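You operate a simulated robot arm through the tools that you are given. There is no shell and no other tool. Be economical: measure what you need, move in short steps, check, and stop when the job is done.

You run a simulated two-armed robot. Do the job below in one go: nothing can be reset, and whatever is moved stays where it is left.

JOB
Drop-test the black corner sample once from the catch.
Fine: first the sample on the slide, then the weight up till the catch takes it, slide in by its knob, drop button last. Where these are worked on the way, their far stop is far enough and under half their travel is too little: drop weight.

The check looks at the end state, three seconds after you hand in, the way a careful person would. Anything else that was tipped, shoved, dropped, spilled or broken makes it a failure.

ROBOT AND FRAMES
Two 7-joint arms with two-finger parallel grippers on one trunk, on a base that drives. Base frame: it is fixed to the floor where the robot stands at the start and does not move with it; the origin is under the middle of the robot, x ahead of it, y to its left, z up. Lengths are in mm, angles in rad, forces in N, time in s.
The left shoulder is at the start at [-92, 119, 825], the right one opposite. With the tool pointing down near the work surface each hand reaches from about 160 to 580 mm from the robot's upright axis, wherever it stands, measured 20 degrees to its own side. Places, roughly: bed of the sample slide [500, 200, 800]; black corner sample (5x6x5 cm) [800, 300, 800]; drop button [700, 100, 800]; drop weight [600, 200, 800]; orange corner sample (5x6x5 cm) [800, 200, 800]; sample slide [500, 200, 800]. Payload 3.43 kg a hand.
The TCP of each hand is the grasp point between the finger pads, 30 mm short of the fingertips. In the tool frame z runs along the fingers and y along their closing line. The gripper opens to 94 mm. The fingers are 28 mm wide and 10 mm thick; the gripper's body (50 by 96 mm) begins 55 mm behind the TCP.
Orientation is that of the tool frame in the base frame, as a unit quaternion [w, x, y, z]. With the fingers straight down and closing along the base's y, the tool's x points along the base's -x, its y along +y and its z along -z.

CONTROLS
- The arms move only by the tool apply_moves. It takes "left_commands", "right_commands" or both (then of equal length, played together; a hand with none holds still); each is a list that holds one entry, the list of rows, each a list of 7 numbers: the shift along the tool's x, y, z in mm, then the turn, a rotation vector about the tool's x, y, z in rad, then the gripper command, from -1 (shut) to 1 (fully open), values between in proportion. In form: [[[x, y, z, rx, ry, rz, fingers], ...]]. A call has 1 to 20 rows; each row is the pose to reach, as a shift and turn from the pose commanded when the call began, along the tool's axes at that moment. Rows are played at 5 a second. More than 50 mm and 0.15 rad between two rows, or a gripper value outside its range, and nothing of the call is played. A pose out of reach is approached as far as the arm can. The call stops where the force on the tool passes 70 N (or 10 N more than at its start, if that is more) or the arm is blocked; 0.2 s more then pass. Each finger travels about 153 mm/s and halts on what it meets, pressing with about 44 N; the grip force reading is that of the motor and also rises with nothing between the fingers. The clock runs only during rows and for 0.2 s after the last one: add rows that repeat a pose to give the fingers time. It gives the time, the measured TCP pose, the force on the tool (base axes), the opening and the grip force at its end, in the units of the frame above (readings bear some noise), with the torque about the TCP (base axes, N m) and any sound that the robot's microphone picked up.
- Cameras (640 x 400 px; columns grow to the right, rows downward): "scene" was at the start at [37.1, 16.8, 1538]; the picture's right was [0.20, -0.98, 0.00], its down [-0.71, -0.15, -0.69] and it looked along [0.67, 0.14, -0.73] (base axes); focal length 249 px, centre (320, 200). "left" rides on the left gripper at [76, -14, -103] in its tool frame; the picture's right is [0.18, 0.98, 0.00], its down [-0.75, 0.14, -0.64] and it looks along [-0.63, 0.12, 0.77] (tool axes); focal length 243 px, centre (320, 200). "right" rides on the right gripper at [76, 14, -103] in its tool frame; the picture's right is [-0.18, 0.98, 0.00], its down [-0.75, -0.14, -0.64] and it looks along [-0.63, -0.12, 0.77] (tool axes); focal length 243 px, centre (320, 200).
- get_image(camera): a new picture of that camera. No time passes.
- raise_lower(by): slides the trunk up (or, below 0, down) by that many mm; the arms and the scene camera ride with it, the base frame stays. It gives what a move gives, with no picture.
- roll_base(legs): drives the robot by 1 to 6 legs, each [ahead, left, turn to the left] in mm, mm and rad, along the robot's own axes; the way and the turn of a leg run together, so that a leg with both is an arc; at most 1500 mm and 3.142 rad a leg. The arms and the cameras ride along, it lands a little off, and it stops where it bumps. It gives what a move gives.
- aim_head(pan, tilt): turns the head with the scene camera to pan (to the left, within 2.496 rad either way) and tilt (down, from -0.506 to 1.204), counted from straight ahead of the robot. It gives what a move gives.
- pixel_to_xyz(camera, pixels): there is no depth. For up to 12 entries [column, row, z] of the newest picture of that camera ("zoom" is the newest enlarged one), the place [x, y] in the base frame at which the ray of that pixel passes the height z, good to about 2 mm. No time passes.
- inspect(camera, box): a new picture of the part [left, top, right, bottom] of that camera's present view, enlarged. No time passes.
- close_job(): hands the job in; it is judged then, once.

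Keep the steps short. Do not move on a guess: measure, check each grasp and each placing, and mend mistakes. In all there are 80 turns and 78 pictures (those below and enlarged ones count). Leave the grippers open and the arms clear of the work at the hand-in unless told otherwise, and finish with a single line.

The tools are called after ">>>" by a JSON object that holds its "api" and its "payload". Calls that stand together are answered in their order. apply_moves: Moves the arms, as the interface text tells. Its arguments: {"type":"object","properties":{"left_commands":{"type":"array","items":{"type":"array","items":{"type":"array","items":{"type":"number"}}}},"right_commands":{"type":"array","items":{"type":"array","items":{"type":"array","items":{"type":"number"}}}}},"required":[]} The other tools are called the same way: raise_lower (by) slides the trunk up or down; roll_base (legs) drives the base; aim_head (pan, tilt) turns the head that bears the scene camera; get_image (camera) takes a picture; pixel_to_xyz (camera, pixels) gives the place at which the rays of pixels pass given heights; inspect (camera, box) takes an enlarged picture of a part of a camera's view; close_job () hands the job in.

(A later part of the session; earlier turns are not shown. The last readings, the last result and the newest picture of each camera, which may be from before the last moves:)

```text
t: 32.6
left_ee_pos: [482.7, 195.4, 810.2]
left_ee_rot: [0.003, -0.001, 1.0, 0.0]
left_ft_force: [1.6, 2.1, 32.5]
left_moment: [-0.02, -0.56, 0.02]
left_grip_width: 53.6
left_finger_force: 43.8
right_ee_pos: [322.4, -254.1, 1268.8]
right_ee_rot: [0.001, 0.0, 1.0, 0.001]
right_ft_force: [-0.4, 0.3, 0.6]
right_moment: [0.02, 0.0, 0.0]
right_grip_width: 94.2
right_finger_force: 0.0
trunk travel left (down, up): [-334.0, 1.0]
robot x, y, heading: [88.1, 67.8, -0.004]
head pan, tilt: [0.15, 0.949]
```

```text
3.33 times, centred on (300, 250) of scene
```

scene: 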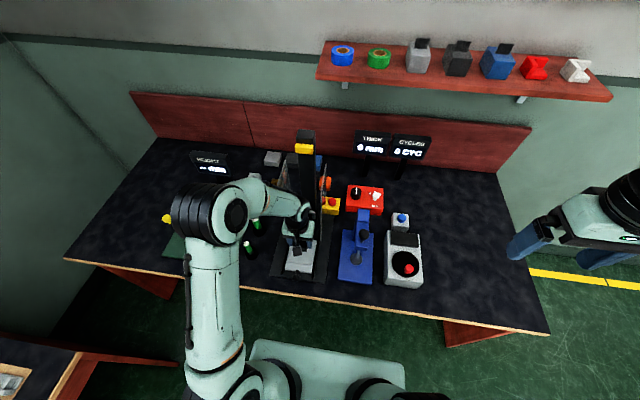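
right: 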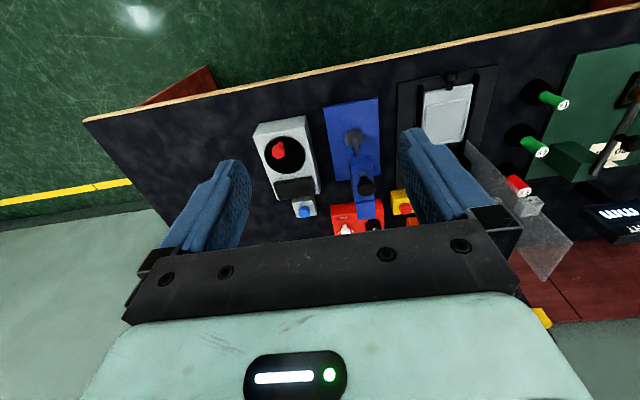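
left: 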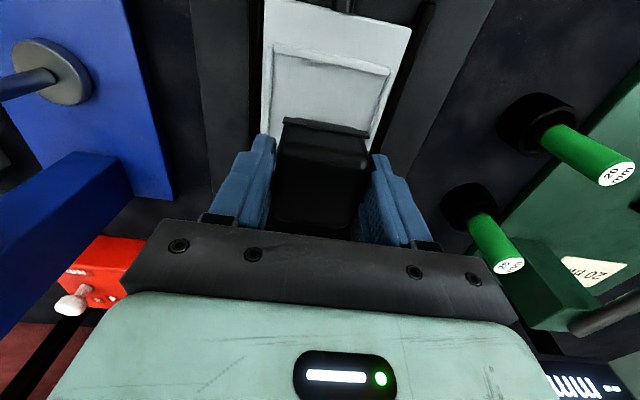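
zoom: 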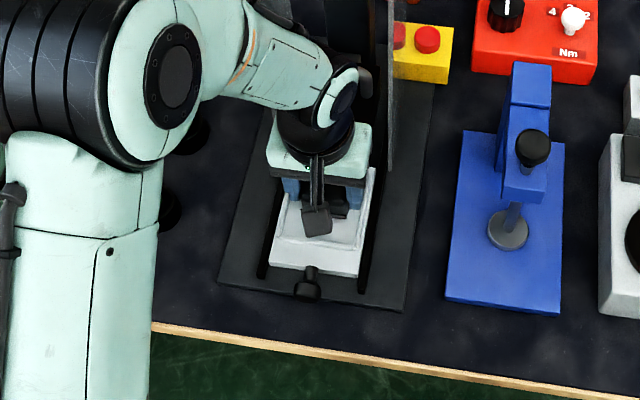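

The sample is inside the rim. Open slightly (to 60 mm), lift clear of the rim, then open on.

>>> {"api": "apply_moves", "payload": {"left_commands": [[[0, 0, -1, 0, 0, 0, 0.25], [0, 0, -1, 0, 0, 0, 0.27], [0, 0, -8, 0, 0, 0, 0.27], [0, 0, -30, 0, 0, 0, 0.27], [0, 0, -60, 0, 0, 0, 0.27], [0, 0, -100, 0, 0, 0, 0.6], [0, 0, -145, 0, 0, 0, 1], [0, 0, -190, 0, 0, 0, 1]]]}}

>>> {"api": "get_image", "payload": {"camera": "left"}}

```text
t: 34.4
left_ee_pos: [484.0, 195.4, 999.6]
left_ee_rot: [0.001, -0.001, 1.0, 0.001]
left_ft_force: [-0.4, -0.5, 0.1]
left_moment: [-0.01, 0.01, -0.02]
left_grip_width: 93.8
left_finger_force: 0.1
right_ee_pos: [323.4, -253.2, 1269.7]
right_ee_rot: [0.0, 0.0, 1.0, 0.0]
right_ft_force: [0.9, 0.8, -0.1]
right_moment: [0.01, -0.02, 0.0]
right_grip_width: 94.0
right_finger_force: 0.1
trunk travel left (down, up): [-334.0, 1.0]
robot x, y, heading: [91.3, 62.8, 0.003]
head pan, tilt: [0.15, 0.949]
```

```text
42 pictures are left
```

left: 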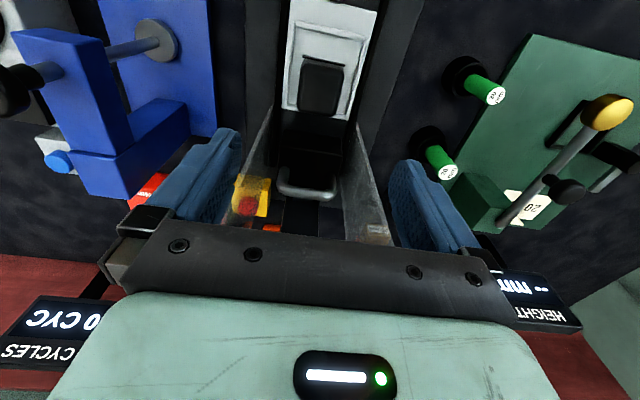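

>>> {"api": "inspect", "payload": {"camera": "left", "box": [220, 0, 420, 230]}}

```text
1.74 times, centred on (320, 115) of left
```

zoom: 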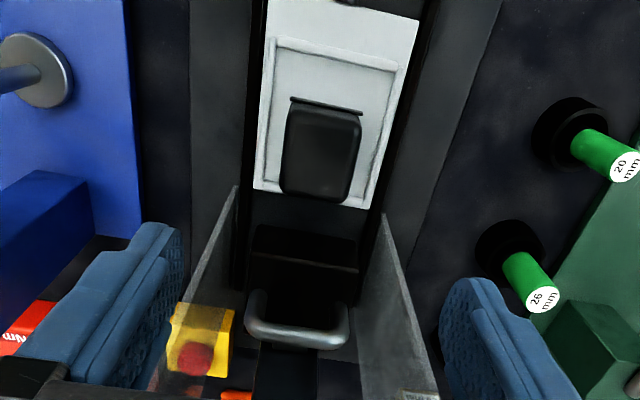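

>>> {"api": "pixel_to_xyz", "payload": {"camera": "zoom", "pixels": [[292, 98, 772], [362, 114, 772], [283, 190, 818], [346, 204, 818], [280, 52, 772], [390, 72, 772], [256, 186, 772], [375, 208, 772], [290, 325, 870], [290, 325, 850], [250, 300, 850], [346, 318, 850]]}}

>>> {"api": "inspect", "payload": {"camera": "scene", "box": [270, 130, 350, 290]}}

```text
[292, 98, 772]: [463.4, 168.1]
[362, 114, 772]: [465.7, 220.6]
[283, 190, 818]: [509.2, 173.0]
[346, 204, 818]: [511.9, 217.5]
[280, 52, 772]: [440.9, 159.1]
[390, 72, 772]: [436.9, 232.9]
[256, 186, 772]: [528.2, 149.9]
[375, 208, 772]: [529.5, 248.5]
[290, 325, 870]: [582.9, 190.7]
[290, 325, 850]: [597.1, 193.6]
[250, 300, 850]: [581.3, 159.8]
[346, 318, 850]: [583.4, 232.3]
```

```text
2.50 times, centred on (310, 210) of scene
```

zoom: 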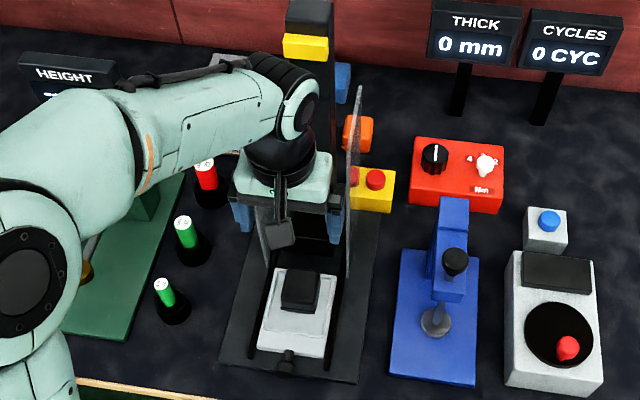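

Sample sits in the pocket (x 464–511, y 168–220). Next the weight handle: a bar at y 160–232, x≈590. I'll move the left hand aside and lower the trunk to view the handle from a flatter angle too.

>>> {"api": "apply_moves", "payload": {"left_commands": [[[30, 30, -20, 0, 0, 0, 1], [60, 65, -40, 0, 0, 0, 1], [80, 105, -60, 0, 0, 0, 1], [100, 145, -80, 0, 0, 0, 1], [110, 190, -100, 0, 0, 0, 1]]]}}

>>> {"api": "inspect", "payload": {"camera": "scene", "box": [270, 130, 350, 270]}}

```text
refused: row 2 steps farther than a row can; nothing moved
```

```text
2.86 times, centred on (310, 200) of scene
```

zoom: 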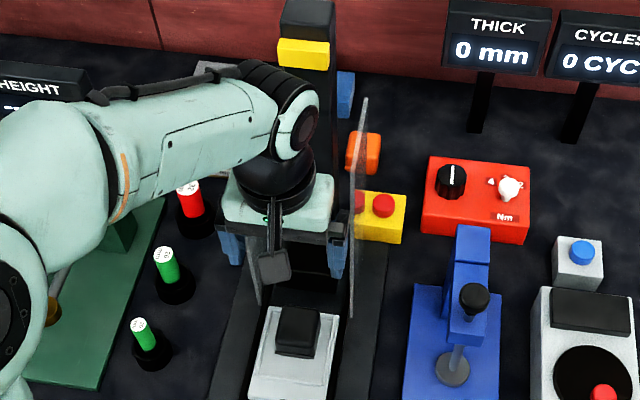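

Refused for step size; I'll use smaller steps.

>>> {"api": "apply_moves", "payload": {"left_commands": [[[20, 25, -20, 0, 0, 0, 1], [40, 55, -40, 0, 0, 0, 1], [60, 85, -60, 0, 0, 0, 1], [80, 115, -75, 0, 0, 0, 1], [95, 150, -85, 0, 0, 0, 1], [110, 190, -90, 0, 0, 0, 1]]]}}

>>> {"api": "inspect", "payload": {"camera": "scene", "box": [270, 130, 350, 270]}}

```text
t: 35.8
left_ee_pos: [370.8, 387.1, 1087.3]
left_ee_rot: [0.0, -0.001, 1.0, 0.0]
left_ft_force: [-0.7, 0.7, -0.6]
left_moment: [0.01, -0.01, 0.01]
left_grip_width: 94.1
left_finger_force: 0.0
right_ee_pos: [324.0, -253.0, 1270.1]
right_ee_rot: [0.001, 0.0, 1.0, 0.0]
right_ft_force: [-0.4, 0.5, -0.2]
right_moment: [0.01, -0.01, -0.02]
right_grip_width: 94.0
right_finger_force: 0.1
trunk travel left (down, up): [-334.0, 1.0]
robot x, y, heading: [94.6, 64.7, -0.001]
head pan, tilt: [0.15, 0.949]
```

```text
2.86 times, centred on (310, 200) of scene
```

zoom: 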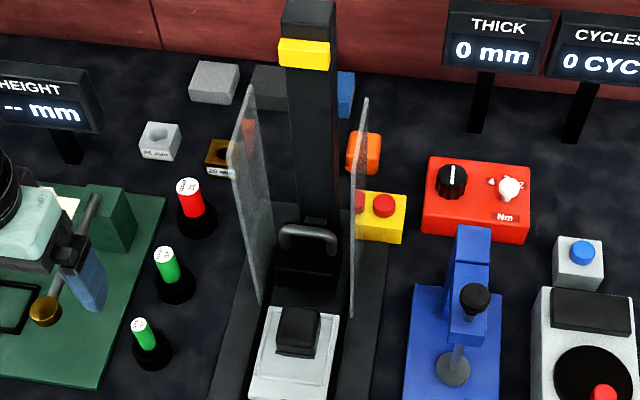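

>>> {"api": "pixel_to_xyz", "payload": {"camera": "zoom", "pixels": [[310, 229, 850], [310, 229, 880], [310, 229, 910], [284, 245, 870], [336, 250, 870], [304, 66, 1130], [304, 40, 1150], [310, 245, 850], [276, 262, 830], [336, 270, 830]]}}

>>> {"api": "apply_moves", "payload": {"left_commands": [[[0, 0, -45, 0, 0, 0, 1], [0, 0, -90, 0, 0, 0, 1], [0, 0, -130, 0, 0, 0, 1]]]}}

>>> {"api": "raise_lower", "payload": {"by": -250}}

>>> {"api": "aim_head", "payload": {"pan": 0.25, "tilt": 0.6}}

>>> {"api": "inspect", "payload": {"camera": "scene", "box": [260, 90, 380, 310]}}

```text
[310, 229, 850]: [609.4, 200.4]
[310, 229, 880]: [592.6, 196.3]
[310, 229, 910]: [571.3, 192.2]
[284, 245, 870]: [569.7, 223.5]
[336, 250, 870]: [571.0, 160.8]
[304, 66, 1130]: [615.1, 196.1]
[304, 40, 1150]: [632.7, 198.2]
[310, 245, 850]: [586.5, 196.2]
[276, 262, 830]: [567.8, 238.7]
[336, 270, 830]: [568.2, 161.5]
```

```text
t: 36.6
left_ee_pos: [372.9, 386.0, 1217.6]
left_ee_rot: [0.0, 0.0, 1.0, 0.0]
left_ft_force: [-0.2, -0.5, -0.8]
left_moment: [-0.01, 0.02, -0.01]
left_grip_width: 94.1
left_finger_force: 0.0
right_ee_pos: [324.0, -253.1, 1268.7]
right_ee_rot: [0.001, 0.0, 1.0, 0.001]
right_ft_force: [0.0, 0.2, 0.3]
right_moment: [0.0, -0.01, -0.03]
right_grip_width: 94.0
right_finger_force: 0.1
trunk travel left (down, up): [-334.0, 1.0]
robot x, y, heading: [91.3, 61.2, -0.0]
head pan, tilt: [0.15, 0.949]
```

```text
t: 39.2
left_ee_pos: [372.0, 385.7, 966.5]
left_ee_rot: [0.001, -0.001, 1.0, 0.001]
left_ft_force: [0.7, 0.3, -0.4]
left_moment: [-0.02, 0.0, -0.01]
left_grip_width: 93.9
left_finger_force: 0.0
right_ee_pos: [324.1, -253.8, 1019.7]
right_ee_rot: [0.001, 0.0, 1.0, 0.001]
right_ft_force: [0.5, 0.9, -0.2]
right_moment: [0.02, 0.01, -0.02]
right_grip_width: 94.0
right_finger_force: 0.1
trunk travel left (down, up): [-84.0, 251.0]
robot x, y, heading: [89.7, 65.7, 0.001]
head pan, tilt: [0.15, 0.949]
```

```text
t: 40.0
left_ee_pos: [372.5, 385.5, 967.4]
left_ee_rot: [0.001, 0.0, 1.0, 0.001]
left_ft_force: [0.4, 0.7, -0.4]
left_moment: [-0.01, -0.01, 0.01]
left_grip_width: 93.9
left_finger_force: 0.0
right_ee_pos: [325.3, -253.3, 1020.1]
right_ee_rot: [0.001, 0.001, 1.0, 0.0]
right_ft_force: [0.0, -0.4, 0.2]
right_moment: [-0.01, -0.01, -0.04]
right_grip_width: 94.3
right_finger_force: 0.0
trunk travel left (down, up): [-84.0, 251.0]
robot x, y, heading: [90.0, 65.9, -0.001]
head pan, tilt: [0.25, 0.6]
```

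```text
1.82 times, centred on (320, 200) of scene
```

zoom: 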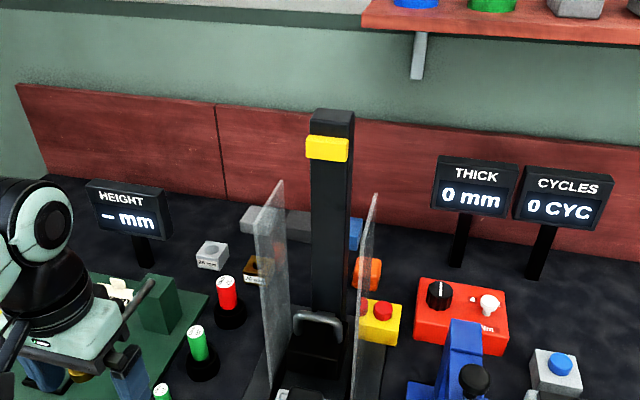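

>>> {"api": "inspect", "payload": {"camera": "scene", "box": [280, 240, 360, 320]}}

```text
5.00 times, centred on (320, 280) of scene
```

zoom: 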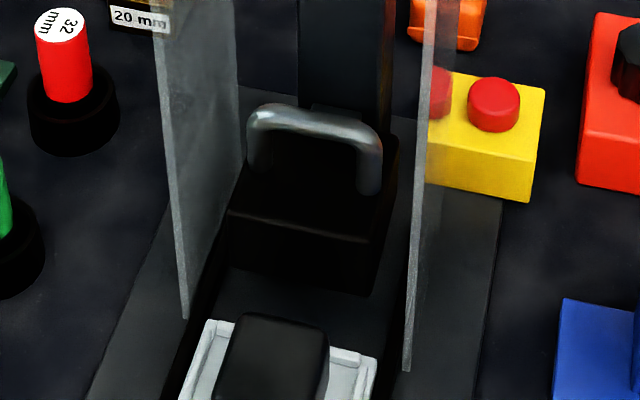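

>>> {"api": "pixel_to_xyz", "payload": {"camera": "zoom", "pixels": [[318, 113, 850], [318, 113, 880], [318, 113, 910], [318, 126, 880], [370, 190, 830], [370, 190, 850], [258, 165, 840], [300, 222, 830], [300, 222, 850], [300, 280, 790], [300, 280, 770], [346, 105, 850]]}}

```text
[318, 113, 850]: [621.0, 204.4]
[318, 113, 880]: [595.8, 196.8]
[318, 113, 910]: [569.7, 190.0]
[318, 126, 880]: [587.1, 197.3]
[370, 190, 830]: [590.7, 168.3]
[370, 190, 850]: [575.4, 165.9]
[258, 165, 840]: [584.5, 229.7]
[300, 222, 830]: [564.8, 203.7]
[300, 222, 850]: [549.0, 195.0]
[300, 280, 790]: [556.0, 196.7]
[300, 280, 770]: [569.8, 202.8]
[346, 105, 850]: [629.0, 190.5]
```

Handle: bar across y at about (589, 196), z 870–883, standing on the weight (top ≈ 838) with a ~30 mm gap under it; clear to grip from the front with fingers closing vertically. I raise the trunk 200 and turn the left hand a quarter turn, away from the work.

>>> {"api": "raise_lower", "payload": {"by": 200}}

>>> {"api": "apply_moves", "payload": {"left_commands": [[[0, 0, 0, 0, 0, 0.14, 1], [0, 0, 0, 0, 0, 0.28, 1], [0, 0, 0, 0, 0, 0.42, 1], [0, 0, 0, 0, 0, 0.56, 1], [0, 0, 0, 0, 0, 0.7, 1], [0, 0, 0, 0, 0, 0.84, 1], [0, 0, 0, 0, 0, 0.98, 1], [0, 0, 0, 0, 0, 1.12, 1], [0, 0, 0, 0, 0, 1.26, 1], [0, 0, 0, 0, 0, 1.4, 1], [0, 0, 0, 0, 0, 1.5, 1], [0, 0, 0, 0, 0, 1.5708, 1], [0, 0, 0, 0, 0, 1.5708, 1]]]}}

```text
t: 42.2
left_ee_pos: [372.0, 385.1, 1168.1]
left_ee_rot: [0.001, -0.002, 1.0, 0.0]
left_ft_force: [0.0, 0.1, 0.6]
left_moment: [0.01, -0.02, 0.01]
left_grip_width: 94.0
left_finger_force: 0.0
right_ee_pos: [322.9, -254.2, 1219.7]
right_ee_rot: [0.001, 0.0, 1.0, 0.0]
right_ft_force: [0.1, -0.4, 0.2]
right_moment: [0.0, -0.03, 0.01]
right_grip_width: 93.8
right_finger_force: 0.2
trunk travel left (down, up): [-284.0, 51.0]
robot x, y, heading: [92.8, 63.9, -0.004]
head pan, tilt: [0.25, 0.6]
```

```text
t: 45.0
left_ee_pos: [373.0, 386.5, 1167.0]
left_ee_rot: [0.0, 0.707, 0.707, 0.001]
left_ft_force: [0.2, -1.1, -0.7]
left_moment: [0.01, 0.03, 0.03]
left_grip_width: 93.8
left_finger_force: 0.0
right_ee_pos: [323.3, -253.6, 1218.6]
right_ee_rot: [0.001, 0.0, 1.0, -0.001]
right_ft_force: [0.3, -0.3, -0.4]
right_moment: [0.01, -0.01, -0.02]
right_grip_width: 94.1
right_finger_force: 0.0
trunk travel left (down, up): [-284.0, 51.0]
robot x, y, heading: [87.9, 67.5, -0.001]
head pan, tilt: [0.25, 0.6]
```

Now pitch the fingers forward to 25° below level while shifting ahead 130.

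>>> {"api": "apply_moves", "payload": {"left_commands": [[[0, 16, 0, -0.14, 0, 0, 1], [0, 32, 0, -0.28, 0, 0, 1], [0, 48, 0, -0.42, 0, 0, 1], [0, 64, 0, -0.56, 0, 0, 1], [0, 80, 0, -0.7, 0, 0, 1], [0, 96, 0, -0.84, 0, 0, 1], [0, 112, 0, -0.98, 0, 0, 1], [0, 130, 0, -1.12, 0, 0, 1], [0, 130, 0, -1.134, 0, 0, 1]]]}}

>>> {"api": "get_image", "payload": {"camera": "scene"}}

```text
t: 47.0
left_ee_pos: [502.1, 384.2, 1170.2]
left_ee_rot: [0.382, 0.596, 0.595, 0.381]
left_ft_force: [0.4, -1.1, -0.1]
left_moment: [0.02, 0.0, -0.03]
left_grip_width: 93.8
left_finger_force: 0.1
right_ee_pos: [324.1, -252.9, 1219.5]
right_ee_rot: [0.001, -0.001, 1.0, 0.0]
right_ft_force: [0.5, -0.2, 0.0]
right_moment: [0.0, -0.01, -0.02]
right_grip_width: 94.0
right_finger_force: 0.0
trunk travel left (down, up): [-284.0, 51.0]
robot x, y, heading: [95.4, 61.3, 0.004]
head pan, tilt: [0.25, 0.6]
```

```text
35 pictures are left
```

scene: 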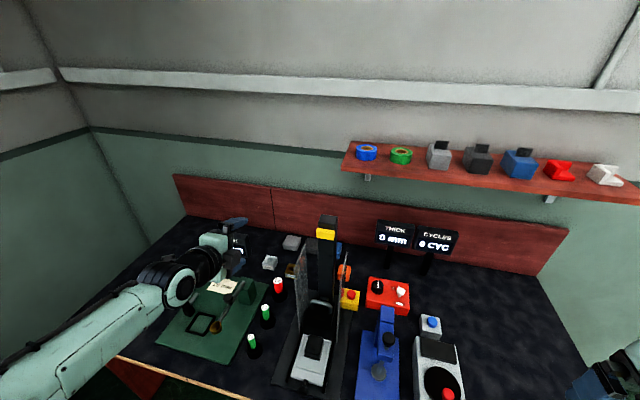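

Now slide to y 196 at this height, then down to TCP z ≈ 915 in front of the handle (fingertips well short of it), opening about 45 mm.

>>> {"api": "apply_moves", "payload": {"left_commands": [[[-47, 0, 0, 0, 0, 0, 0], [-94, 0, 0, 0, 0, 0, 0], [-141, 0, 0, 0, 0, 0, 0], [-188, 0, 0, 0, 0, 0, 0], [-188, -38, 18, 0, 0, 0, 0], [-188, -77, 36, 0, 0, 0, 0], [-188, -115, 54, 0, 0, 0, 0], [-188, -154, 72, 0, 0, 0, 0], [-188, -192, 90, 0, 0, 0, 0], [-188, -225, 105, 0, 0, 0, 0], [-188, -225, 105, 0, 0, 0, 0]]]}}

>>> {"api": "get_image", "payload": {"camera": "left"}}

>>> {"api": "get_image", "payload": {"camera": "scene"}}

```text
t: 49.4
left_ee_pos: [501.2, 196.7, 919.6]
left_ee_rot: [0.38, 0.596, 0.596, 0.381]
left_ft_force: [0.4, -1.3, -0.2]
left_moment: [0.0, 0.0, 0.0]
left_grip_width: 47.2
left_finger_force: 0.1
right_ee_pos: [324.2, -254.5, 1219.7]
right_ee_rot: [0.001, 0.0, 1.0, 0.0]
right_ft_force: [0.1, 0.4, -0.4]
right_moment: [0.0, 0.0, -0.02]
right_grip_width: 94.0
right_finger_force: 0.1
trunk travel left (down, up): [-284.0, 51.0]
robot x, y, heading: [92.9, 65.7, -0.004]
head pan, tilt: [0.25, 0.6]
```

```text
34 pictures are left
```

left: 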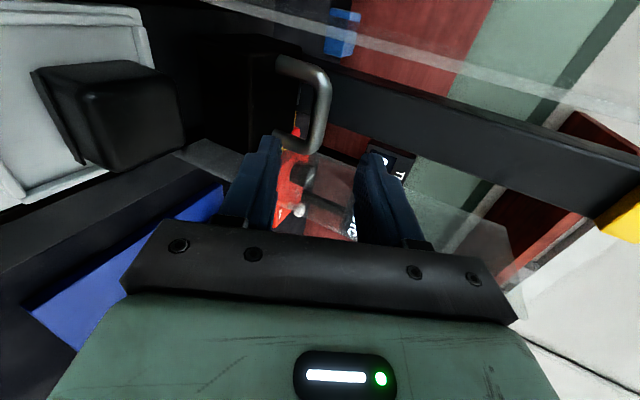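

```text
33 pictures are left
```

scene: 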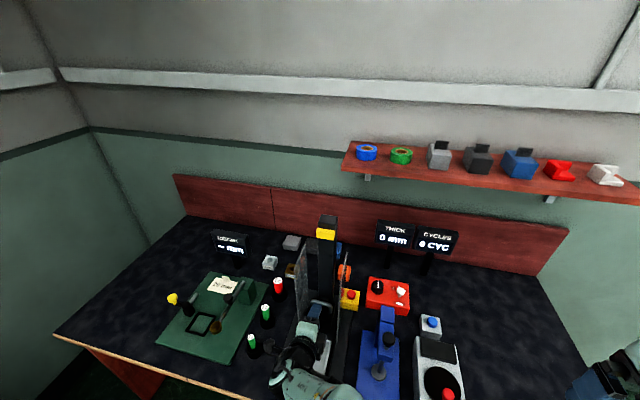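

>>> {"api": "pixel_to_xyz", "payload": {"camera": "left", "pixels": [[328, 95, 860], [328, 95, 880], [328, 95, 900], [316, 105, 870], [316, 105, 890], [278, 68, 840], [278, 68, 860], [290, 145, 840], [290, 145, 860], [322, 145, 880]]}}

>>> {"api": "inspect", "payload": {"camera": "left", "box": [180, 20, 440, 220]}}

```text
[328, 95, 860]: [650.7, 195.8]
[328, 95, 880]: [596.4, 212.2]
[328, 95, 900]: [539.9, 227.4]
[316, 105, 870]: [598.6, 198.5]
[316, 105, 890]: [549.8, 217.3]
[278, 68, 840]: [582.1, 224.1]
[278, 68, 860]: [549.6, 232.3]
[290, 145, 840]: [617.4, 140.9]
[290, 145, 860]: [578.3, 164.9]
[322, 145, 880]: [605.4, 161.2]
```

```text
2.00 times, centred on (310, 120) of left
```

zoom: 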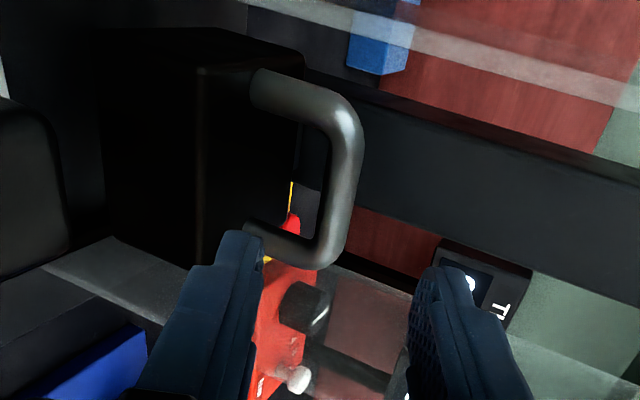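

>>> {"api": "pixel_to_xyz", "payload": {"camera": "zoom", "pixels": [[342, 112, 875], [342, 112, 885], [346, 170, 870], [346, 170, 880], [328, 250, 870], [328, 250, 880], [363, 150, 880], [332, 170, 870], [256, 90, 840], [256, 90, 830], [252, 240, 840], [252, 240, 850]]}}

```text
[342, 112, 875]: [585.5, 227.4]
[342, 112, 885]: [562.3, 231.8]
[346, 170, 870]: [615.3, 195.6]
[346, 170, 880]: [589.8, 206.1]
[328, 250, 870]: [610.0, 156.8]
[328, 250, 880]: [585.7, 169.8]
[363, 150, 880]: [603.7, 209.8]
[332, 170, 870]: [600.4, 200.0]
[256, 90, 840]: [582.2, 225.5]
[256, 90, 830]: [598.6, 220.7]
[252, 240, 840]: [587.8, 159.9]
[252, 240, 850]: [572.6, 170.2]
```

Bar centre (587, 198, 878), Ø≈12, weight top ≈ 837. I'll approach along the fingers with 34 mm opening: first 50 mm, check, then the rest.

>>> {"api": "apply_moves", "payload": {"left_commands": [[[1.3, -1.5, 0, 0, 0, 0, -0.277], [1.3, -1.5, 25, 0, 0, 0, -0.277], [1.3, -1.5, 50, 0, 0, 0, -0.277], [1.3, -1.5, 50, 0, 0, 0, -0.277]]]}}

>>> {"api": "inspect", "payload": {"camera": "left", "box": [180, 20, 440, 220]}}

```text
t: 50.4
left_ee_pos: [545.2, 199.2, 898.0]
left_ee_rot: [0.38, 0.595, 0.597, 0.38]
left_ft_force: [-0.7, -0.7, 0.5]
left_moment: [0.0, 0.01, 0.02]
left_grip_width: 33.9
left_finger_force: 0.2
right_ee_pos: [323.6, -254.3, 1218.6]
right_ee_rot: [0.001, 0.0, 1.0, 0.0]
right_ft_force: [0.4, -1.2, 1.3]
right_moment: [0.0, -0.01, -0.07]
right_grip_width: 94.1
right_finger_force: 0.0
trunk travel left (down, up): [-284.0, 51.0]
robot x, y, heading: [88.3, 62.0, -0.002]
head pan, tilt: [0.25, 0.6]
```

```text
2.00 times, centred on (310, 120) of left
```

zoom: 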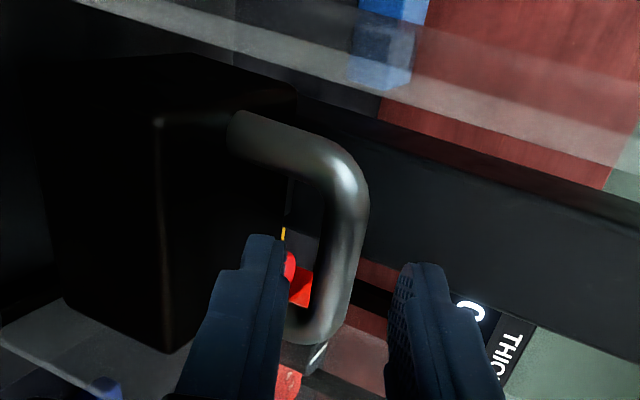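

Bar lines up midway between the fingers. Advance 33 and look.

>>> {"api": "apply_moves", "payload": {"left_commands": [[[-0.5, 0, 17, 0, 0, 0, -0.277], [-0.5, 0, 33, 0, 0, 0, -0.277], [-0.5, 0, 33, 0, 0, 0, -0.277]]]}}

>>> {"api": "inspect", "payload": {"camera": "left", "box": [180, 20, 440, 220]}}

```text
t: 51.2
left_ee_pos: [576.4, 198.6, 882.6]
left_ee_rot: [0.38, 0.597, 0.595, 0.381]
left_ft_force: [-0.3, -1.0, -0.5]
left_moment: [0.01, 0.0, -0.01]
left_grip_width: 33.9
left_finger_force: 0.1
right_ee_pos: [323.6, -254.4, 1219.8]
right_ee_rot: [0.001, -0.001, 1.0, 0.0]
right_ft_force: [-0.9, 0.3, 0.3]
right_moment: [-0.02, -0.01, -0.01]
right_grip_width: 94.0
right_finger_force: 0.1
trunk travel left (down, up): [-284.0, 51.0]
robot x, y, heading: [89.6, 66.7, 0.001]
head pan, tilt: [0.25, 0.6]
```

```text
2.00 times, centred on (310, 120) of left
```

zoom: 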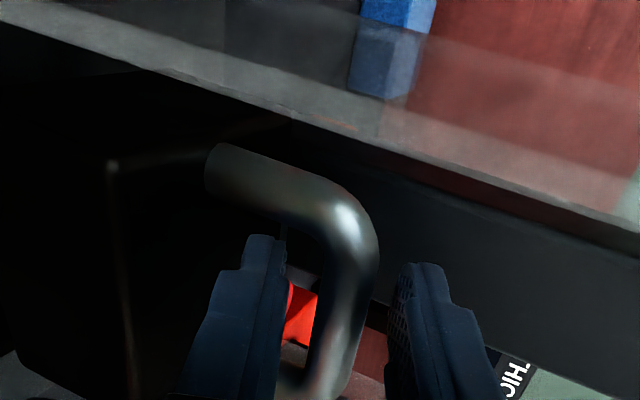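

Bar is between the finger pads. Close.

>>> {"api": "apply_moves", "payload": {"left_commands": [[[0, 0, 0, 0, 0, 0, -0.6], [0, 0, 0, 0, 0, 0, -1], [0, 0, 0, 0, 0, 0, -1]]]}}

```text
t: 52.0
left_ee_pos: [575.1, 199.9, 882.9]
left_ee_rot: [0.378, 0.597, 0.597, 0.38]
left_ft_force: [-8.9, -0.8, -2.7]
left_moment: [1.51, 0.1, -0.5]
left_grip_width: 13.9
left_finger_force: 44.9
right_ee_pos: [323.5, -254.9, 1220.2]
right_ee_rot: [0.001, 0.001, 1.0, 0.001]
right_ft_force: [0.2, 0.9, -0.7]
right_moment: [-0.02, -0.01, 0.01]
right_grip_width: 94.1
right_finger_force: 0.0
trunk travel left (down, up): [-284.0, 51.0]
robot x, y, heading: [96.5, 64.3, -0.002]
head pan, tilt: [0.25, 0.6]
```

Gripped (13.9 mm). Lift 40 straight up first.

>>> {"api": "apply_moves", "payload": {"left_commands": [[[0, 9.1, -4.2, 0, 0, 0, -1], [0, 18.1, -8.5, 0, 0, 0, -1], [0, 27.2, -12.7, 0, 0, 0, -1], [0, 36.2, -16.9, 0, 0, 0, -1], [0, 36.2, -16.9, 0, 0, 0, -1]]]}}

>>> {"api": "inspect", "payload": {"camera": "left", "box": [180, 20, 440, 220]}}

```text
t: 53.2
left_ee_pos: [576.3, 198.7, 924.2]
left_ee_rot: [0.38, 0.596, 0.595, 0.381]
left_ft_force: [-17.5, -2.8, -9.4]
left_moment: [1.28, 0.13, -0.23]
left_grip_width: 14.0
left_finger_force: 45.3
right_ee_pos: [323.4, -253.8, 1218.7]
right_ee_rot: [0.001, 0.0, 1.0, 0.001]
right_ft_force: [0.2, 1.0, -0.1]
right_moment: [0.0, 0.0, -0.01]
right_grip_width: 94.3
right_finger_force: 0.1
trunk travel left (down, up): [-284.0, 51.0]
robot x, y, heading: [92.0, 63.1, -0.002]
head pan, tilt: [0.25, 0.6]
```

```text
2.00 times, centred on (310, 120) of left
```

zoom: 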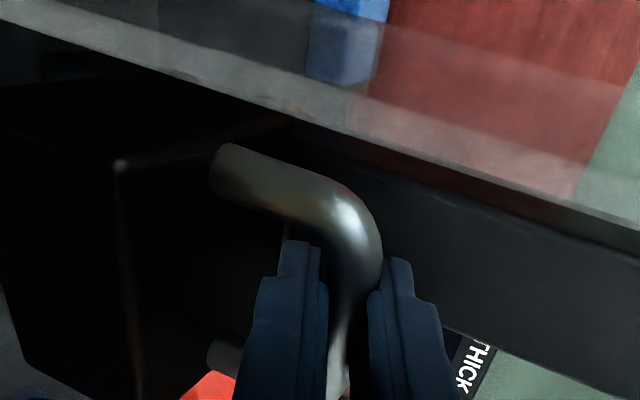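

The weight (about 1 kg) rises with the hand. The handle pushes back 17 N, so I ease back 2 mm and go up 120 more, listening for the catch.

>>> {"api": "apply_moves", "payload": {"left_commands": [[[0, 12.8, -8.1, 0, 0, 0, -1], [0, 26.3, -14.5, 0, 0, 0, -1], [0, 39.9, -20.8, 0, 0, 0, -1], [0, 53.5, -27.2, 0, 0, 0, -1], [0, 67.1, -33.5, 0, 0, 0, -1], [0, 80.7, -39.9, 0, 0, 0, -1], [0, 94.3, -46.2, 0, 0, 0, -1], [0, 107.9, -52.6, 0, 0, 0, -1], [0, 107.9, -52.6, 0, 0, 0, -1]]]}}

>>> {"api": "inspect", "payload": {"camera": "left", "box": [180, 0, 640, 260]}}

>>> {"api": "inspect", "payload": {"camera": "scene", "box": [270, 200, 390, 400]}}

```text
t: 55.2
left_ee_pos: [575.2, 199.1, 1042.4]
left_ee_rot: [0.379, 0.596, 0.596, 0.381]
left_ft_force: [0.2, 1.2, -8.9]
left_moment: [1.05, 0.09, -0.83]
left_grip_width: 14.1
left_finger_force: 44.9
right_ee_pos: [324.5, -253.5, 1218.8]
right_ee_rot: [0.001, 0.0, 1.0, 0.0]
right_ft_force: [0.5, 0.5, -1.0]
right_moment: [-0.02, 0.0, 0.01]
right_grip_width: 93.9
right_finger_force: 0.1
trunk travel left (down, up): [-284.0, 51.0]
robot x, y, heading: [92.3, 67.3, 0.002]
head pan, tilt: [0.25, 0.6]
```

```text
1.39 times, centred on (410, 130) of left
```

zoom: 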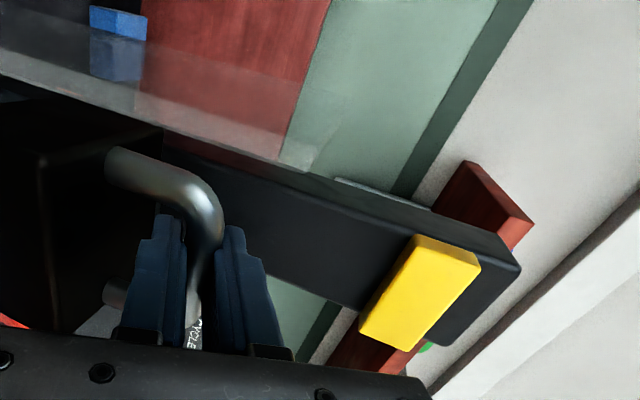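

```text
2.00 times, centred on (330, 300) of scene
```

zoom: 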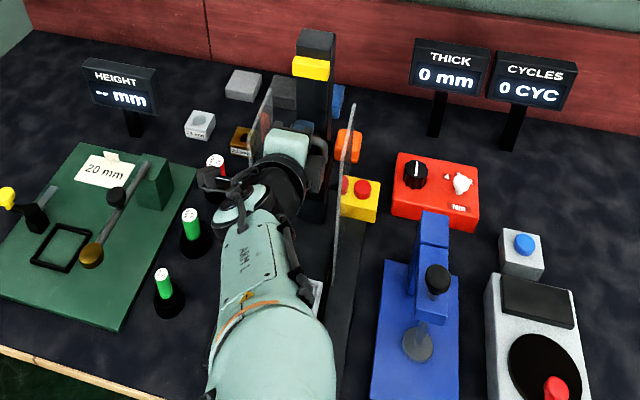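

160 mm up and no click yet; catch still about 80 mm above. Another 40, then in 10 mm steps.

>>> {"api": "apply_moves", "payload": {"left_commands": [[[0, 9.1, -4.2, 0, 0, 0, -1], [0, 18.1, -8.5, 0, 0, 0, -1], [0, 27.2, -12.7, 0, 0, 0, -1], [0, 36.2, -16.9, 0, 0, 0, -1], [0, 40.8, -19, 0, 0, 0, -1], [0, 45.3, -21.1, 0, 0, 0, -1], [0, 49.8, -23.3, 0, 0, 0, -1], [0, 54.4, -25.4, 0, 0, 0, -1], [0, 54.4, -25.4, 0, 0, 0, -1]]]}}

>>> {"api": "inspect", "payload": {"camera": "left", "box": [180, 0, 640, 260]}}

```text
t: 56.8
left_ee_pos: [574.9, 199.7, 1083.2]
left_ee_rot: [0.364, 0.605, 0.601, 0.375]
left_ft_force: [19.8, -1.3, -20.1]
left_moment: [1.22, 0.08, -0.69]
left_grip_width: 13.9
left_finger_force: 44.6
right_ee_pos: [329.0, -256.1, 1219.4]
right_ee_rot: [-0.001, 0.001, 1.0, 0.001]
right_ft_force: [0.3, 0.2, 0.4]
right_moment: [0.0, 0.0, -0.01]
right_grip_width: 93.7
right_finger_force: 0.0
trunk travel left (down, up): [-284.0, 51.0]
robot x, y, heading: [91.0, 68.9, -0.001]
head pan, tilt: [0.25, 0.6]
stopped in row 8 (left hand): the force on the tool passed its limit at 73 N (the readings are from after the stop); the commanded pose is now the measured one
```

```text
1.39 times, centred on (410, 130) of left
```

zoom: 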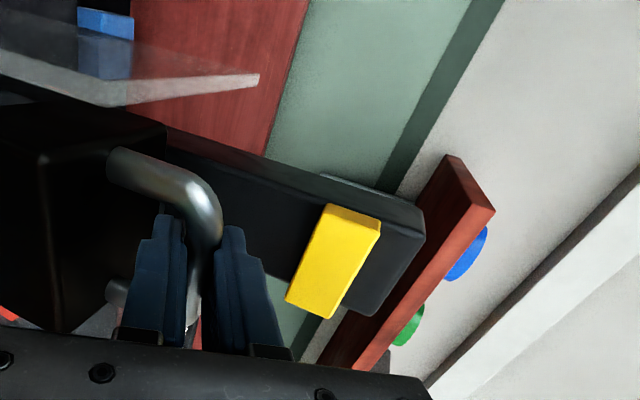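

Blocked at 73 N after 200 mm of travel — probably its stop. Test: lower 5 mm and read whether the weight hangs in the catch.

>>> {"api": "apply_moves", "payload": {"left_commands": [[[0, -2.3, 1, 0, 0, 0, -1], [0, -4.5, 2.1, 0, 0, 0, -1], [0, -4.5, 2.1, 0, 0, 0, -1]]]}}

>>> {"api": "inspect", "payload": {"camera": "scene", "box": [290, 200, 370, 300]}}

```text
t: 57.6
left_ee_pos: [573.8, 199.4, 1080.4]
left_ee_rot: [0.368, 0.601, 0.602, 0.375]
left_ft_force: [20.5, 0.8, -10.6]
left_moment: [1.33, -0.07, -0.17]
left_grip_width: 13.8
left_finger_force: 44.6
right_ee_pos: [328.2, -253.5, 1218.5]
right_ee_rot: [-0.001, 0.0, 1.0, 0.0]
right_ft_force: [-0.2, 0.0, -0.4]
right_moment: [0.0, -0.01, -0.01]
right_grip_width: 93.8
right_finger_force: 0.0
trunk travel left (down, up): [-284.0, 51.0]
robot x, y, heading: [91.8, 61.2, 0.0]
head pan, tilt: [0.25, 0.6]
```

```text
4.00 times, centred on (330, 250) of scene
```

zoom: 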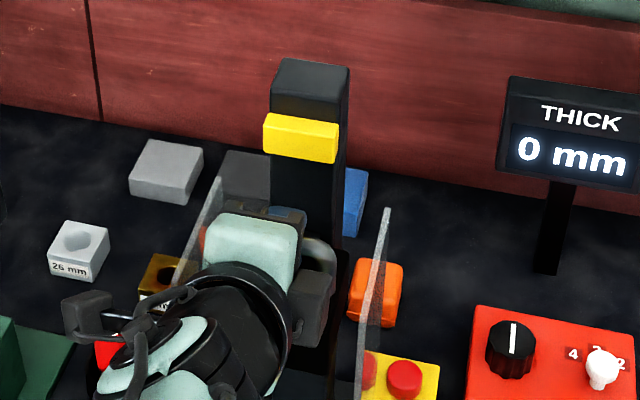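

>>> {"api": "apply_moves", "payload": {"left_commands": [[[0, -2.3, 1, 0, 0, 0, -1], [0, -6.5, 0, 0, 0, 0, -1], [0, -6.5, 0, 0, 0, 0, -1]]]}}

>>> {"api": "get_image", "payload": {"camera": "left"}}

```text
t: 58.4
left_ee_pos: [572.0, 200.4, 1073.4]
left_ee_rot: [0.369, 0.601, 0.602, 0.375]
left_ft_force: [32.9, 1.0, -5.6]
left_moment: [1.08, -0.07, -0.67]
left_grip_width: 14.1
left_finger_force: 45.3
right_ee_pos: [328.1, -253.0, 1218.4]
right_ee_rot: [-0.001, 0.0, 1.0, 0.0]
right_ft_force: [-0.4, -0.2, -0.1]
right_moment: [-0.04, 0.03, 0.02]
right_grip_width: 94.1
right_finger_force: 0.0
trunk travel left (down, up): [-284.0, 51.0]
robot x, y, heading: [92.4, 66.2, -0.001]
head pan, tilt: [0.25, 0.6]
```

```text
24 pictures are left
```

left: 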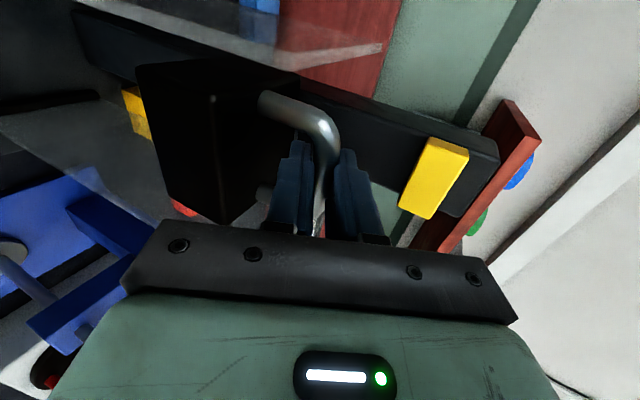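

>>> {"api": "pixel_to_xyz", "payload": {"camera": "left", "pixels": [[427, 138, 1110], [427, 138, 1125], [400, 205, 1110], [400, 205, 1120], [432, 218, 1130], [335, 140, 1075], [335, 140, 1065], [265, 100, 1030], [212, 100, 1030], [212, 100, 1020]]}}

>>> {"api": "inspect", "payload": {"camera": "left", "box": [60, 20, 540, 240]}}

```text
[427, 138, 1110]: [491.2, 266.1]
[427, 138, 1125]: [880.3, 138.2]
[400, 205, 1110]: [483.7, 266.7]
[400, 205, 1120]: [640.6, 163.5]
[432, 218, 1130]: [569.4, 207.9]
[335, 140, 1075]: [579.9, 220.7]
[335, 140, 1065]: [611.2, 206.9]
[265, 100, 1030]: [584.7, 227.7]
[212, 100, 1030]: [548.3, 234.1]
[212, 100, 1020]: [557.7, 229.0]
```

```text
1.33 times, centred on (300, 130) of left
```

zoom: 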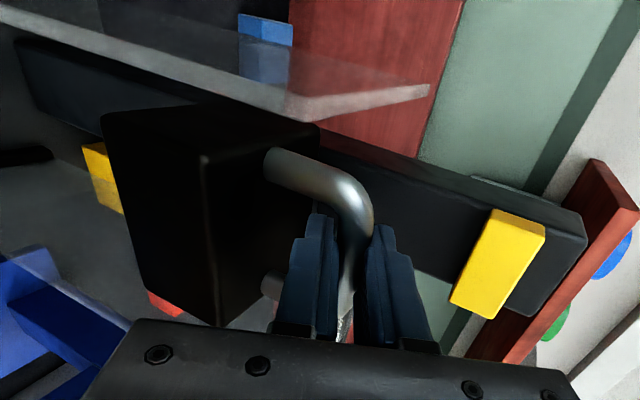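

The weight followed the hand down, so it isn't caught; handle also pulls 33 N ahead because the command is ~3.5 mm too far back. I'll realign and raise again slowly.

>>> {"api": "apply_moves", "payload": {"left_commands": [[[0, 1.5, 3.2, -0.028, 0, 0, -1], [0, 1.5, 3.2, -0.028, 0, 0, -1], [0, 6, 1.1, -0.028, 0, 0, -1], [0, 8.3, 0, -0.028, 0, 0, -1], [0, 10.6, -1, -0.028, 0, 0, -1], [0, 12.8, -2.1, -0.028, 0, 0, -1], [0, 15.1, -3.1, -0.028, 0, 0, -1], [0, 17.3, -4.2, -0.028, 0, 0, -1], [0, 19.6, -5.2, -0.028, 0, 0, -1], [0, 21.9, -6.3, -0.028, 0, 0, -1]]]}}

```text
t: 60.6
left_ee_pos: [570.0, 201.1, 1086.2]
left_ee_rot: [0.366, 0.601, 0.603, 0.375]
left_ft_force: [0.7, -9.8, -68.9]
left_moment: [1.07, 0.71, -0.46]
left_grip_width: 14.2
left_finger_force: 45.3
right_ee_pos: [329.2, -254.2, 1218.4]
right_ee_rot: [-0.001, 0.0, 1.0, 0.0]
right_ft_force: [0.1, 0.6, 0.6]
right_moment: [0.01, 0.01, 0.0]
right_grip_width: 93.6
right_finger_force: 0.1
trunk travel left (down, up): [-284.0, 51.0]
robot x, y, heading: [90.8, 65.3, 0.005]
head pan, tilt: [0.25, 0.6]
```

Again a firm stop at about 1085, no click. I'll look at it closely before doing more.

>>> {"api": "inspect", "payload": {"camera": "scene", "box": [295, 205, 365, 275]}}

>>> {"api": "inspect", "payload": {"camera": "left", "box": [60, 0, 540, 240]}}

```text
5.71 times, centred on (330, 240) of scene
```

zoom: 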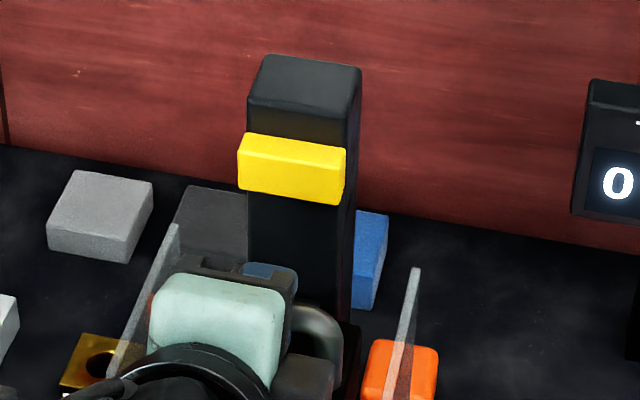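

```text
1.33 times, centred on (300, 120) of left
```

zoom: 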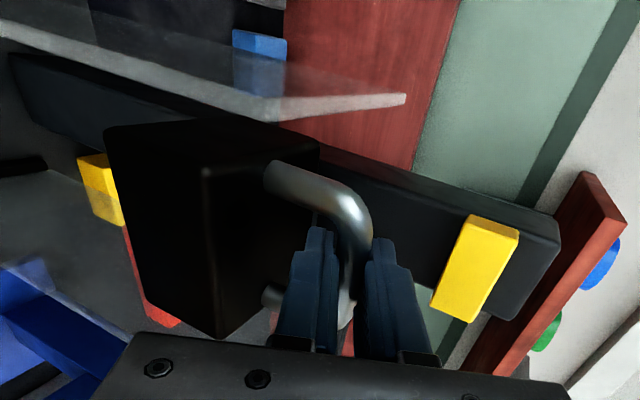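

Nothing else touches the hand. I'll relax the upward push in steps and read whether the weight hangs on its own.

>>> {"api": "apply_moves", "payload": {"left_commands": [[[0, -4.5, 2.1, 0, 0, 0, -1], [0, -9, 4.2, 0, 0, 0, -1], [0, -9, 4.2, 0, 0, 0, -1]]]}}

>>> {"api": "apply_moves", "payload": {"left_commands": [[[0, -2.7, 1.3, 0, 0, 0, -1], [0, -5.4, 2.5, 0, 0, 0, -1], [0, -5.4, 2.5, 0, 0, 0, -1]]]}}

>>> {"api": "apply_moves", "payload": {"left_commands": [[[0, -2.7, 1.3, 0, 0, 0, -1], [0, -5.4, 2.5, 0, 0, 0, -1], [0, -5.4, 2.5, 0, 0, 0, -1]]]}}

```text
t: 61.4
left_ee_pos: [570.6, 200.3, 1085.3]
left_ee_rot: [0.374, 0.596, 0.599, 0.382]
left_ft_force: [-10.3, -5.4, -29.0]
left_moment: [1.34, 0.44, -0.16]
left_grip_width: 13.7
left_finger_force: 45.0
right_ee_pos: [324.5, -254.4, 1218.9]
right_ee_rot: [0.001, -0.001, 1.0, 0.001]
right_ft_force: [-0.6, -0.1, -0.3]
right_moment: [0.0, -0.02, 0.04]
right_grip_width: 93.9
right_finger_force: 0.0
trunk travel left (down, up): [-284.0, 51.0]
robot x, y, heading: [91.1, 63.4, 0.0]
head pan, tilt: [0.25, 0.6]
```

```text
t: 62.2
left_ee_pos: [570.0, 199.9, 1083.8]
left_ee_rot: [0.378, 0.595, 0.597, 0.383]
left_ft_force: [-16.8, -1.7, -10.7]
left_moment: [1.16, 0.17, -0.4]
left_grip_width: 13.7
left_finger_force: 44.7
right_ee_pos: [322.2, -254.2, 1219.5]
right_ee_rot: [0.002, 0.0, 1.0, 0.001]
right_ft_force: [0.3, -0.7, -1.1]
right_moment: [-0.03, -0.05, -0.01]
right_grip_width: 93.9
right_finger_force: 0.0
trunk travel left (down, up): [-284.0, 51.0]
robot x, y, heading: [90.6, 63.1, 0.002]
head pan, tilt: [0.25, 0.6]
```

```text
t: 63.0
left_ee_pos: [569.9, 198.2, 1076.1]
left_ee_rot: [0.376, 0.595, 0.597, 0.384]
left_ft_force: [-12.8, -0.3, -8.9]
left_moment: [1.15, 0.17, -0.58]
left_grip_width: 14.2
left_finger_force: 44.5
right_ee_pos: [322.5, -253.1, 1218.5]
right_ee_rot: [0.002, 0.0, 1.0, 0.001]
right_ft_force: [0.6, -0.2, 0.6]
right_moment: [0.03, -0.02, 0.02]
right_grip_width: 93.9
right_finger_force: 0.1
trunk travel left (down, up): [-284.0, 51.0]
robot x, y, heading: [90.1, 65.0, -0.0]
head pan, tilt: [0.25, 0.6]
```

Still not caught (weight follows at 9 N). I'll bring the right hand closer to view tower, weight and catch from the side.

>>> {"api": "apply_moves", "payload": {"right_commands": [[[0, 40, 0, 0, 0, 0, 1], [0, 80, 0, 0, 0, 0, 1], [0, 120, 0, 0, 0, 0, 1], [0, 150, 0, 0, 0, 0, 1]]]}}

>>> {"api": "get_image", "payload": {"camera": "right"}}

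```text
t: 64.0
left_ee_pos: [569.6, 199.6, 1076.4]
left_ee_rot: [0.376, 0.596, 0.597, 0.384]
left_ft_force: [-11.2, 2.5, -9.7]
left_moment: [1.22, 0.23, -0.41]
left_grip_width: 13.8
left_finger_force: 44.9
right_ee_pos: [321.1, -102.8, 1220.3]
right_ee_rot: [0.0, 0.001, 1.0, 0.0]
right_ft_force: [0.4, -0.1, -0.2]
right_moment: [0.02, -0.02, -0.05]
right_grip_width: 94.1
right_finger_force: 0.1
trunk travel left (down, up): [-284.0, 51.0]
robot x, y, heading: [89.5, 67.0, 0.0]
head pan, tilt: [0.25, 0.6]
```

```text
20 pictures are left
```

right: 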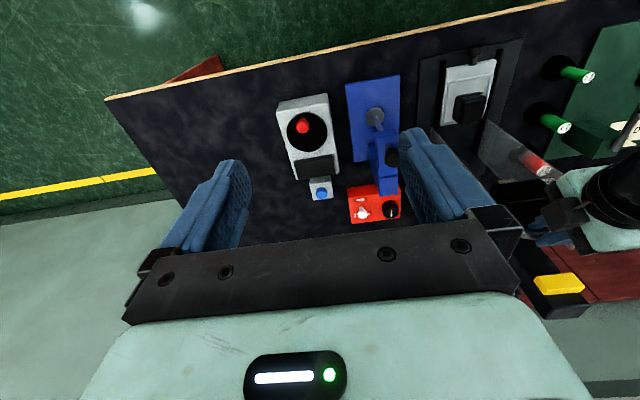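

>>> {"api": "inspect", "payload": {"camera": "right", "box": [480, 120, 640, 320]}}

```text
2.00 times, centred on (560, 220) of right
```

zoom: 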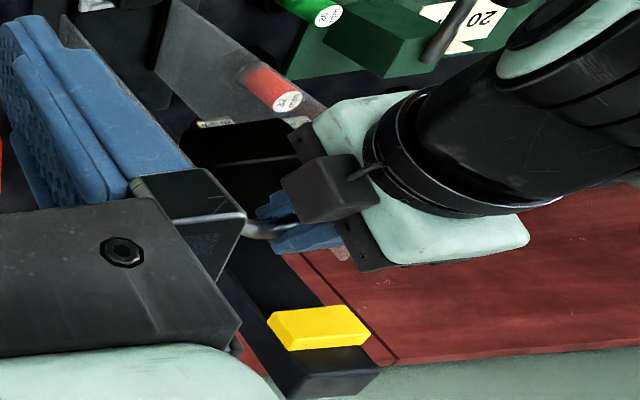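

Both stops put the bar at the same height (1077.7, exactly 200 mm of travel), so this is the weight's far stop. Perhaps the catch takes it only when let go: I'll push back up to the stop, then open only to 20 mm so the lower finger still supports the bar.

>>> {"api": "apply_moves", "payload": {"left_commands": [[[0, 4.5, -2.1, 0, 0, 0, -1], [0, 9, -4.2, 0, 0, 0, -1], [0, 12, -5.6, 0, 0, 0, -1], [0, 12, -5.6, 0, 0, 0, -1], [0, 12, -5.6, 0, 0, 0, -0.6], [0, 12, -5.6, 0, 0, 0, -0.57], [0, 12, -5.6, 0, 0, 0, -0.57]]]}}

```text
t: 65.6
left_ee_pos: [571.6, 201.1, 1089.6]
left_ee_rot: [0.378, 0.596, 0.597, 0.382]
left_ft_force: [-0.4, 1.2, -9.4]
left_moment: [0.16, 0.1, 0.01]
left_grip_width: 25.9
left_finger_force: 4.7
right_ee_pos: [322.3, -102.5, 1218.5]
right_ee_rot: [0.001, 0.0, 1.0, 0.0]
right_ft_force: [0.4, -1.3, 0.7]
right_moment: [-0.01, 0.02, 0.03]
right_grip_width: 94.0
right_finger_force: 0.1
trunk travel left (down, up): [-284.0, 51.0]
robot x, y, heading: [92.9, 66.4, 0.004]
head pan, tilt: [0.25, 0.6]
```

The weight rests on the lower finger, about 3 mm under the stop. Push up 10 more with the fingers loose, then read.

>>> {"api": "apply_moves", "payload": {"left_commands": [[[0, 3, -1.4, 0, 0, 0, -0.57], [0, 6, -2.8, 0, 0, 0, -0.57], [0, 9, -4.2, 0, 0, 0, -0.57], [0, 9, -4.2, 0, 0, 0, -0.57]]]}}

>>> {"api": "apply_moves", "payload": {"left_commands": [[[0, -3.6, 1.7, 0, 0, 0, -0.57], [0, -7.2, 3.4, 0, 0, 0, -0.57], [0, -10, 4.7, 0, 0, 0, -0.57], [0, -10, 4.7, 0, 0, 0, -0.57]]]}}

```text
t: 66.6
left_ee_pos: [572.2, 198.7, 1095.8]
left_ee_rot: [0.375, 0.597, 0.598, 0.382]
left_ft_force: [-3.1, -2.7, -26.5]
left_moment: [0.3, 0.26, -0.05]
left_grip_width: 34.2
left_finger_force: 12.7
right_ee_pos: [323.6, -103.9, 1219.6]
right_ee_rot: [0.0, 0.0, 1.0, 0.0]
right_ft_force: [0.6, 1.0, -0.7]
right_moment: [0.02, -0.02, -0.03]
right_grip_width: 93.9
right_finger_force: 0.2
trunk travel left (down, up): [-284.0, 51.0]
robot x, y, heading: [90.8, 66.6, -0.001]
head pan, tilt: [0.25, 0.6]
```

```text
t: 67.6
left_ee_pos: [573.1, 199.4, 1088.2]
left_ee_rot: [0.378, 0.596, 0.596, 0.383]
left_ft_force: [-7.6, -0.5, -9.6]
left_moment: [0.13, 0.2, -0.19]
left_grip_width: 27.0
left_finger_force: 5.7
right_ee_pos: [322.2, -103.9, 1220.0]
right_ee_rot: [0.001, -0.001, 1.0, 0.0]
right_ft_force: [-0.8, -0.4, -0.6]
right_moment: [0.02, -0.01, -0.01]
right_grip_width: 94.2
right_finger_force: 0.0
trunk travel left (down, up): [-284.0, 51.0]
robot x, y, heading: [89.6, 65.4, 0.004]
head pan, tilt: [0.25, 0.6]
```

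Not caught yet; it still bears 9.6 N on the lower finger. I'll press it up to the stop again and open quickly to ~42 mm so contact breaks for a moment at the stop (the lower finger stays below as safety).

>>> {"api": "apply_moves", "payload": {"left_commands": [[[0, 5, -2.3, 0, 0, 0, -0.8], [0, 10, -4.7, 0, 0, 0, -1], [0, 12, -5.6, 0, 0, 0, -1], [0, 12, -5.6, 0, 0, 0, -1], [0, 12, -5.6, 0, 0, 0, -0.1], [0, 12, -5.6, 0, 0, 0, -0.1], [0, 12, -5.6, 0, 0, 0, -0.1]]]}}

>>> {"api": "inspect", "payload": {"camera": "left", "box": [60, 0, 540, 240]}}

```text
t: 68.4
left_ee_pos: [569.5, 200.9, 1086.6]
left_ee_rot: [0.362, 0.605, 0.602, 0.376]
left_ft_force: [17.6, -1.6, -20.5]
left_moment: [0.89, 0.19, -0.84]
left_grip_width: 13.8
left_finger_force: 45.0
right_ee_pos: [326.4, -103.2, 1220.3]
right_ee_rot: [-0.001, 0.0, 1.0, 0.0]
right_ft_force: [-0.3, 0.2, 0.4]
right_moment: [-0.01, -0.04, 0.03]
right_grip_width: 94.0
right_finger_force: 0.1
trunk travel left (down, up): [-284.0, 51.0]
robot x, y, heading: [91.9, 61.3, -0.001]
head pan, tilt: [0.25, 0.6]
stopped in row 4 (left hand): the force on the tool passed its limit at 72 N (the readings are from after the stop); the commanded pose is now the measured one
```

```text
1.33 times, centred on (300, 120) of left
```

zoom: 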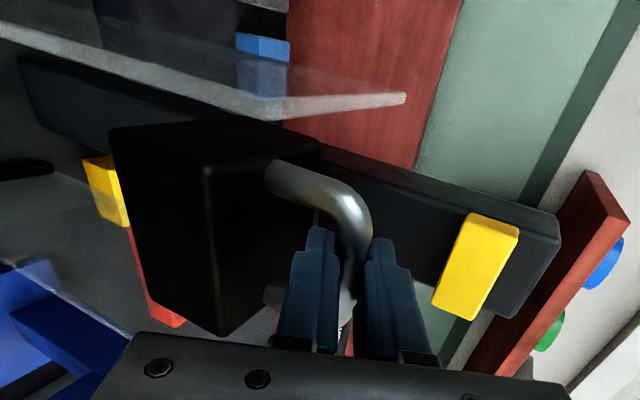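

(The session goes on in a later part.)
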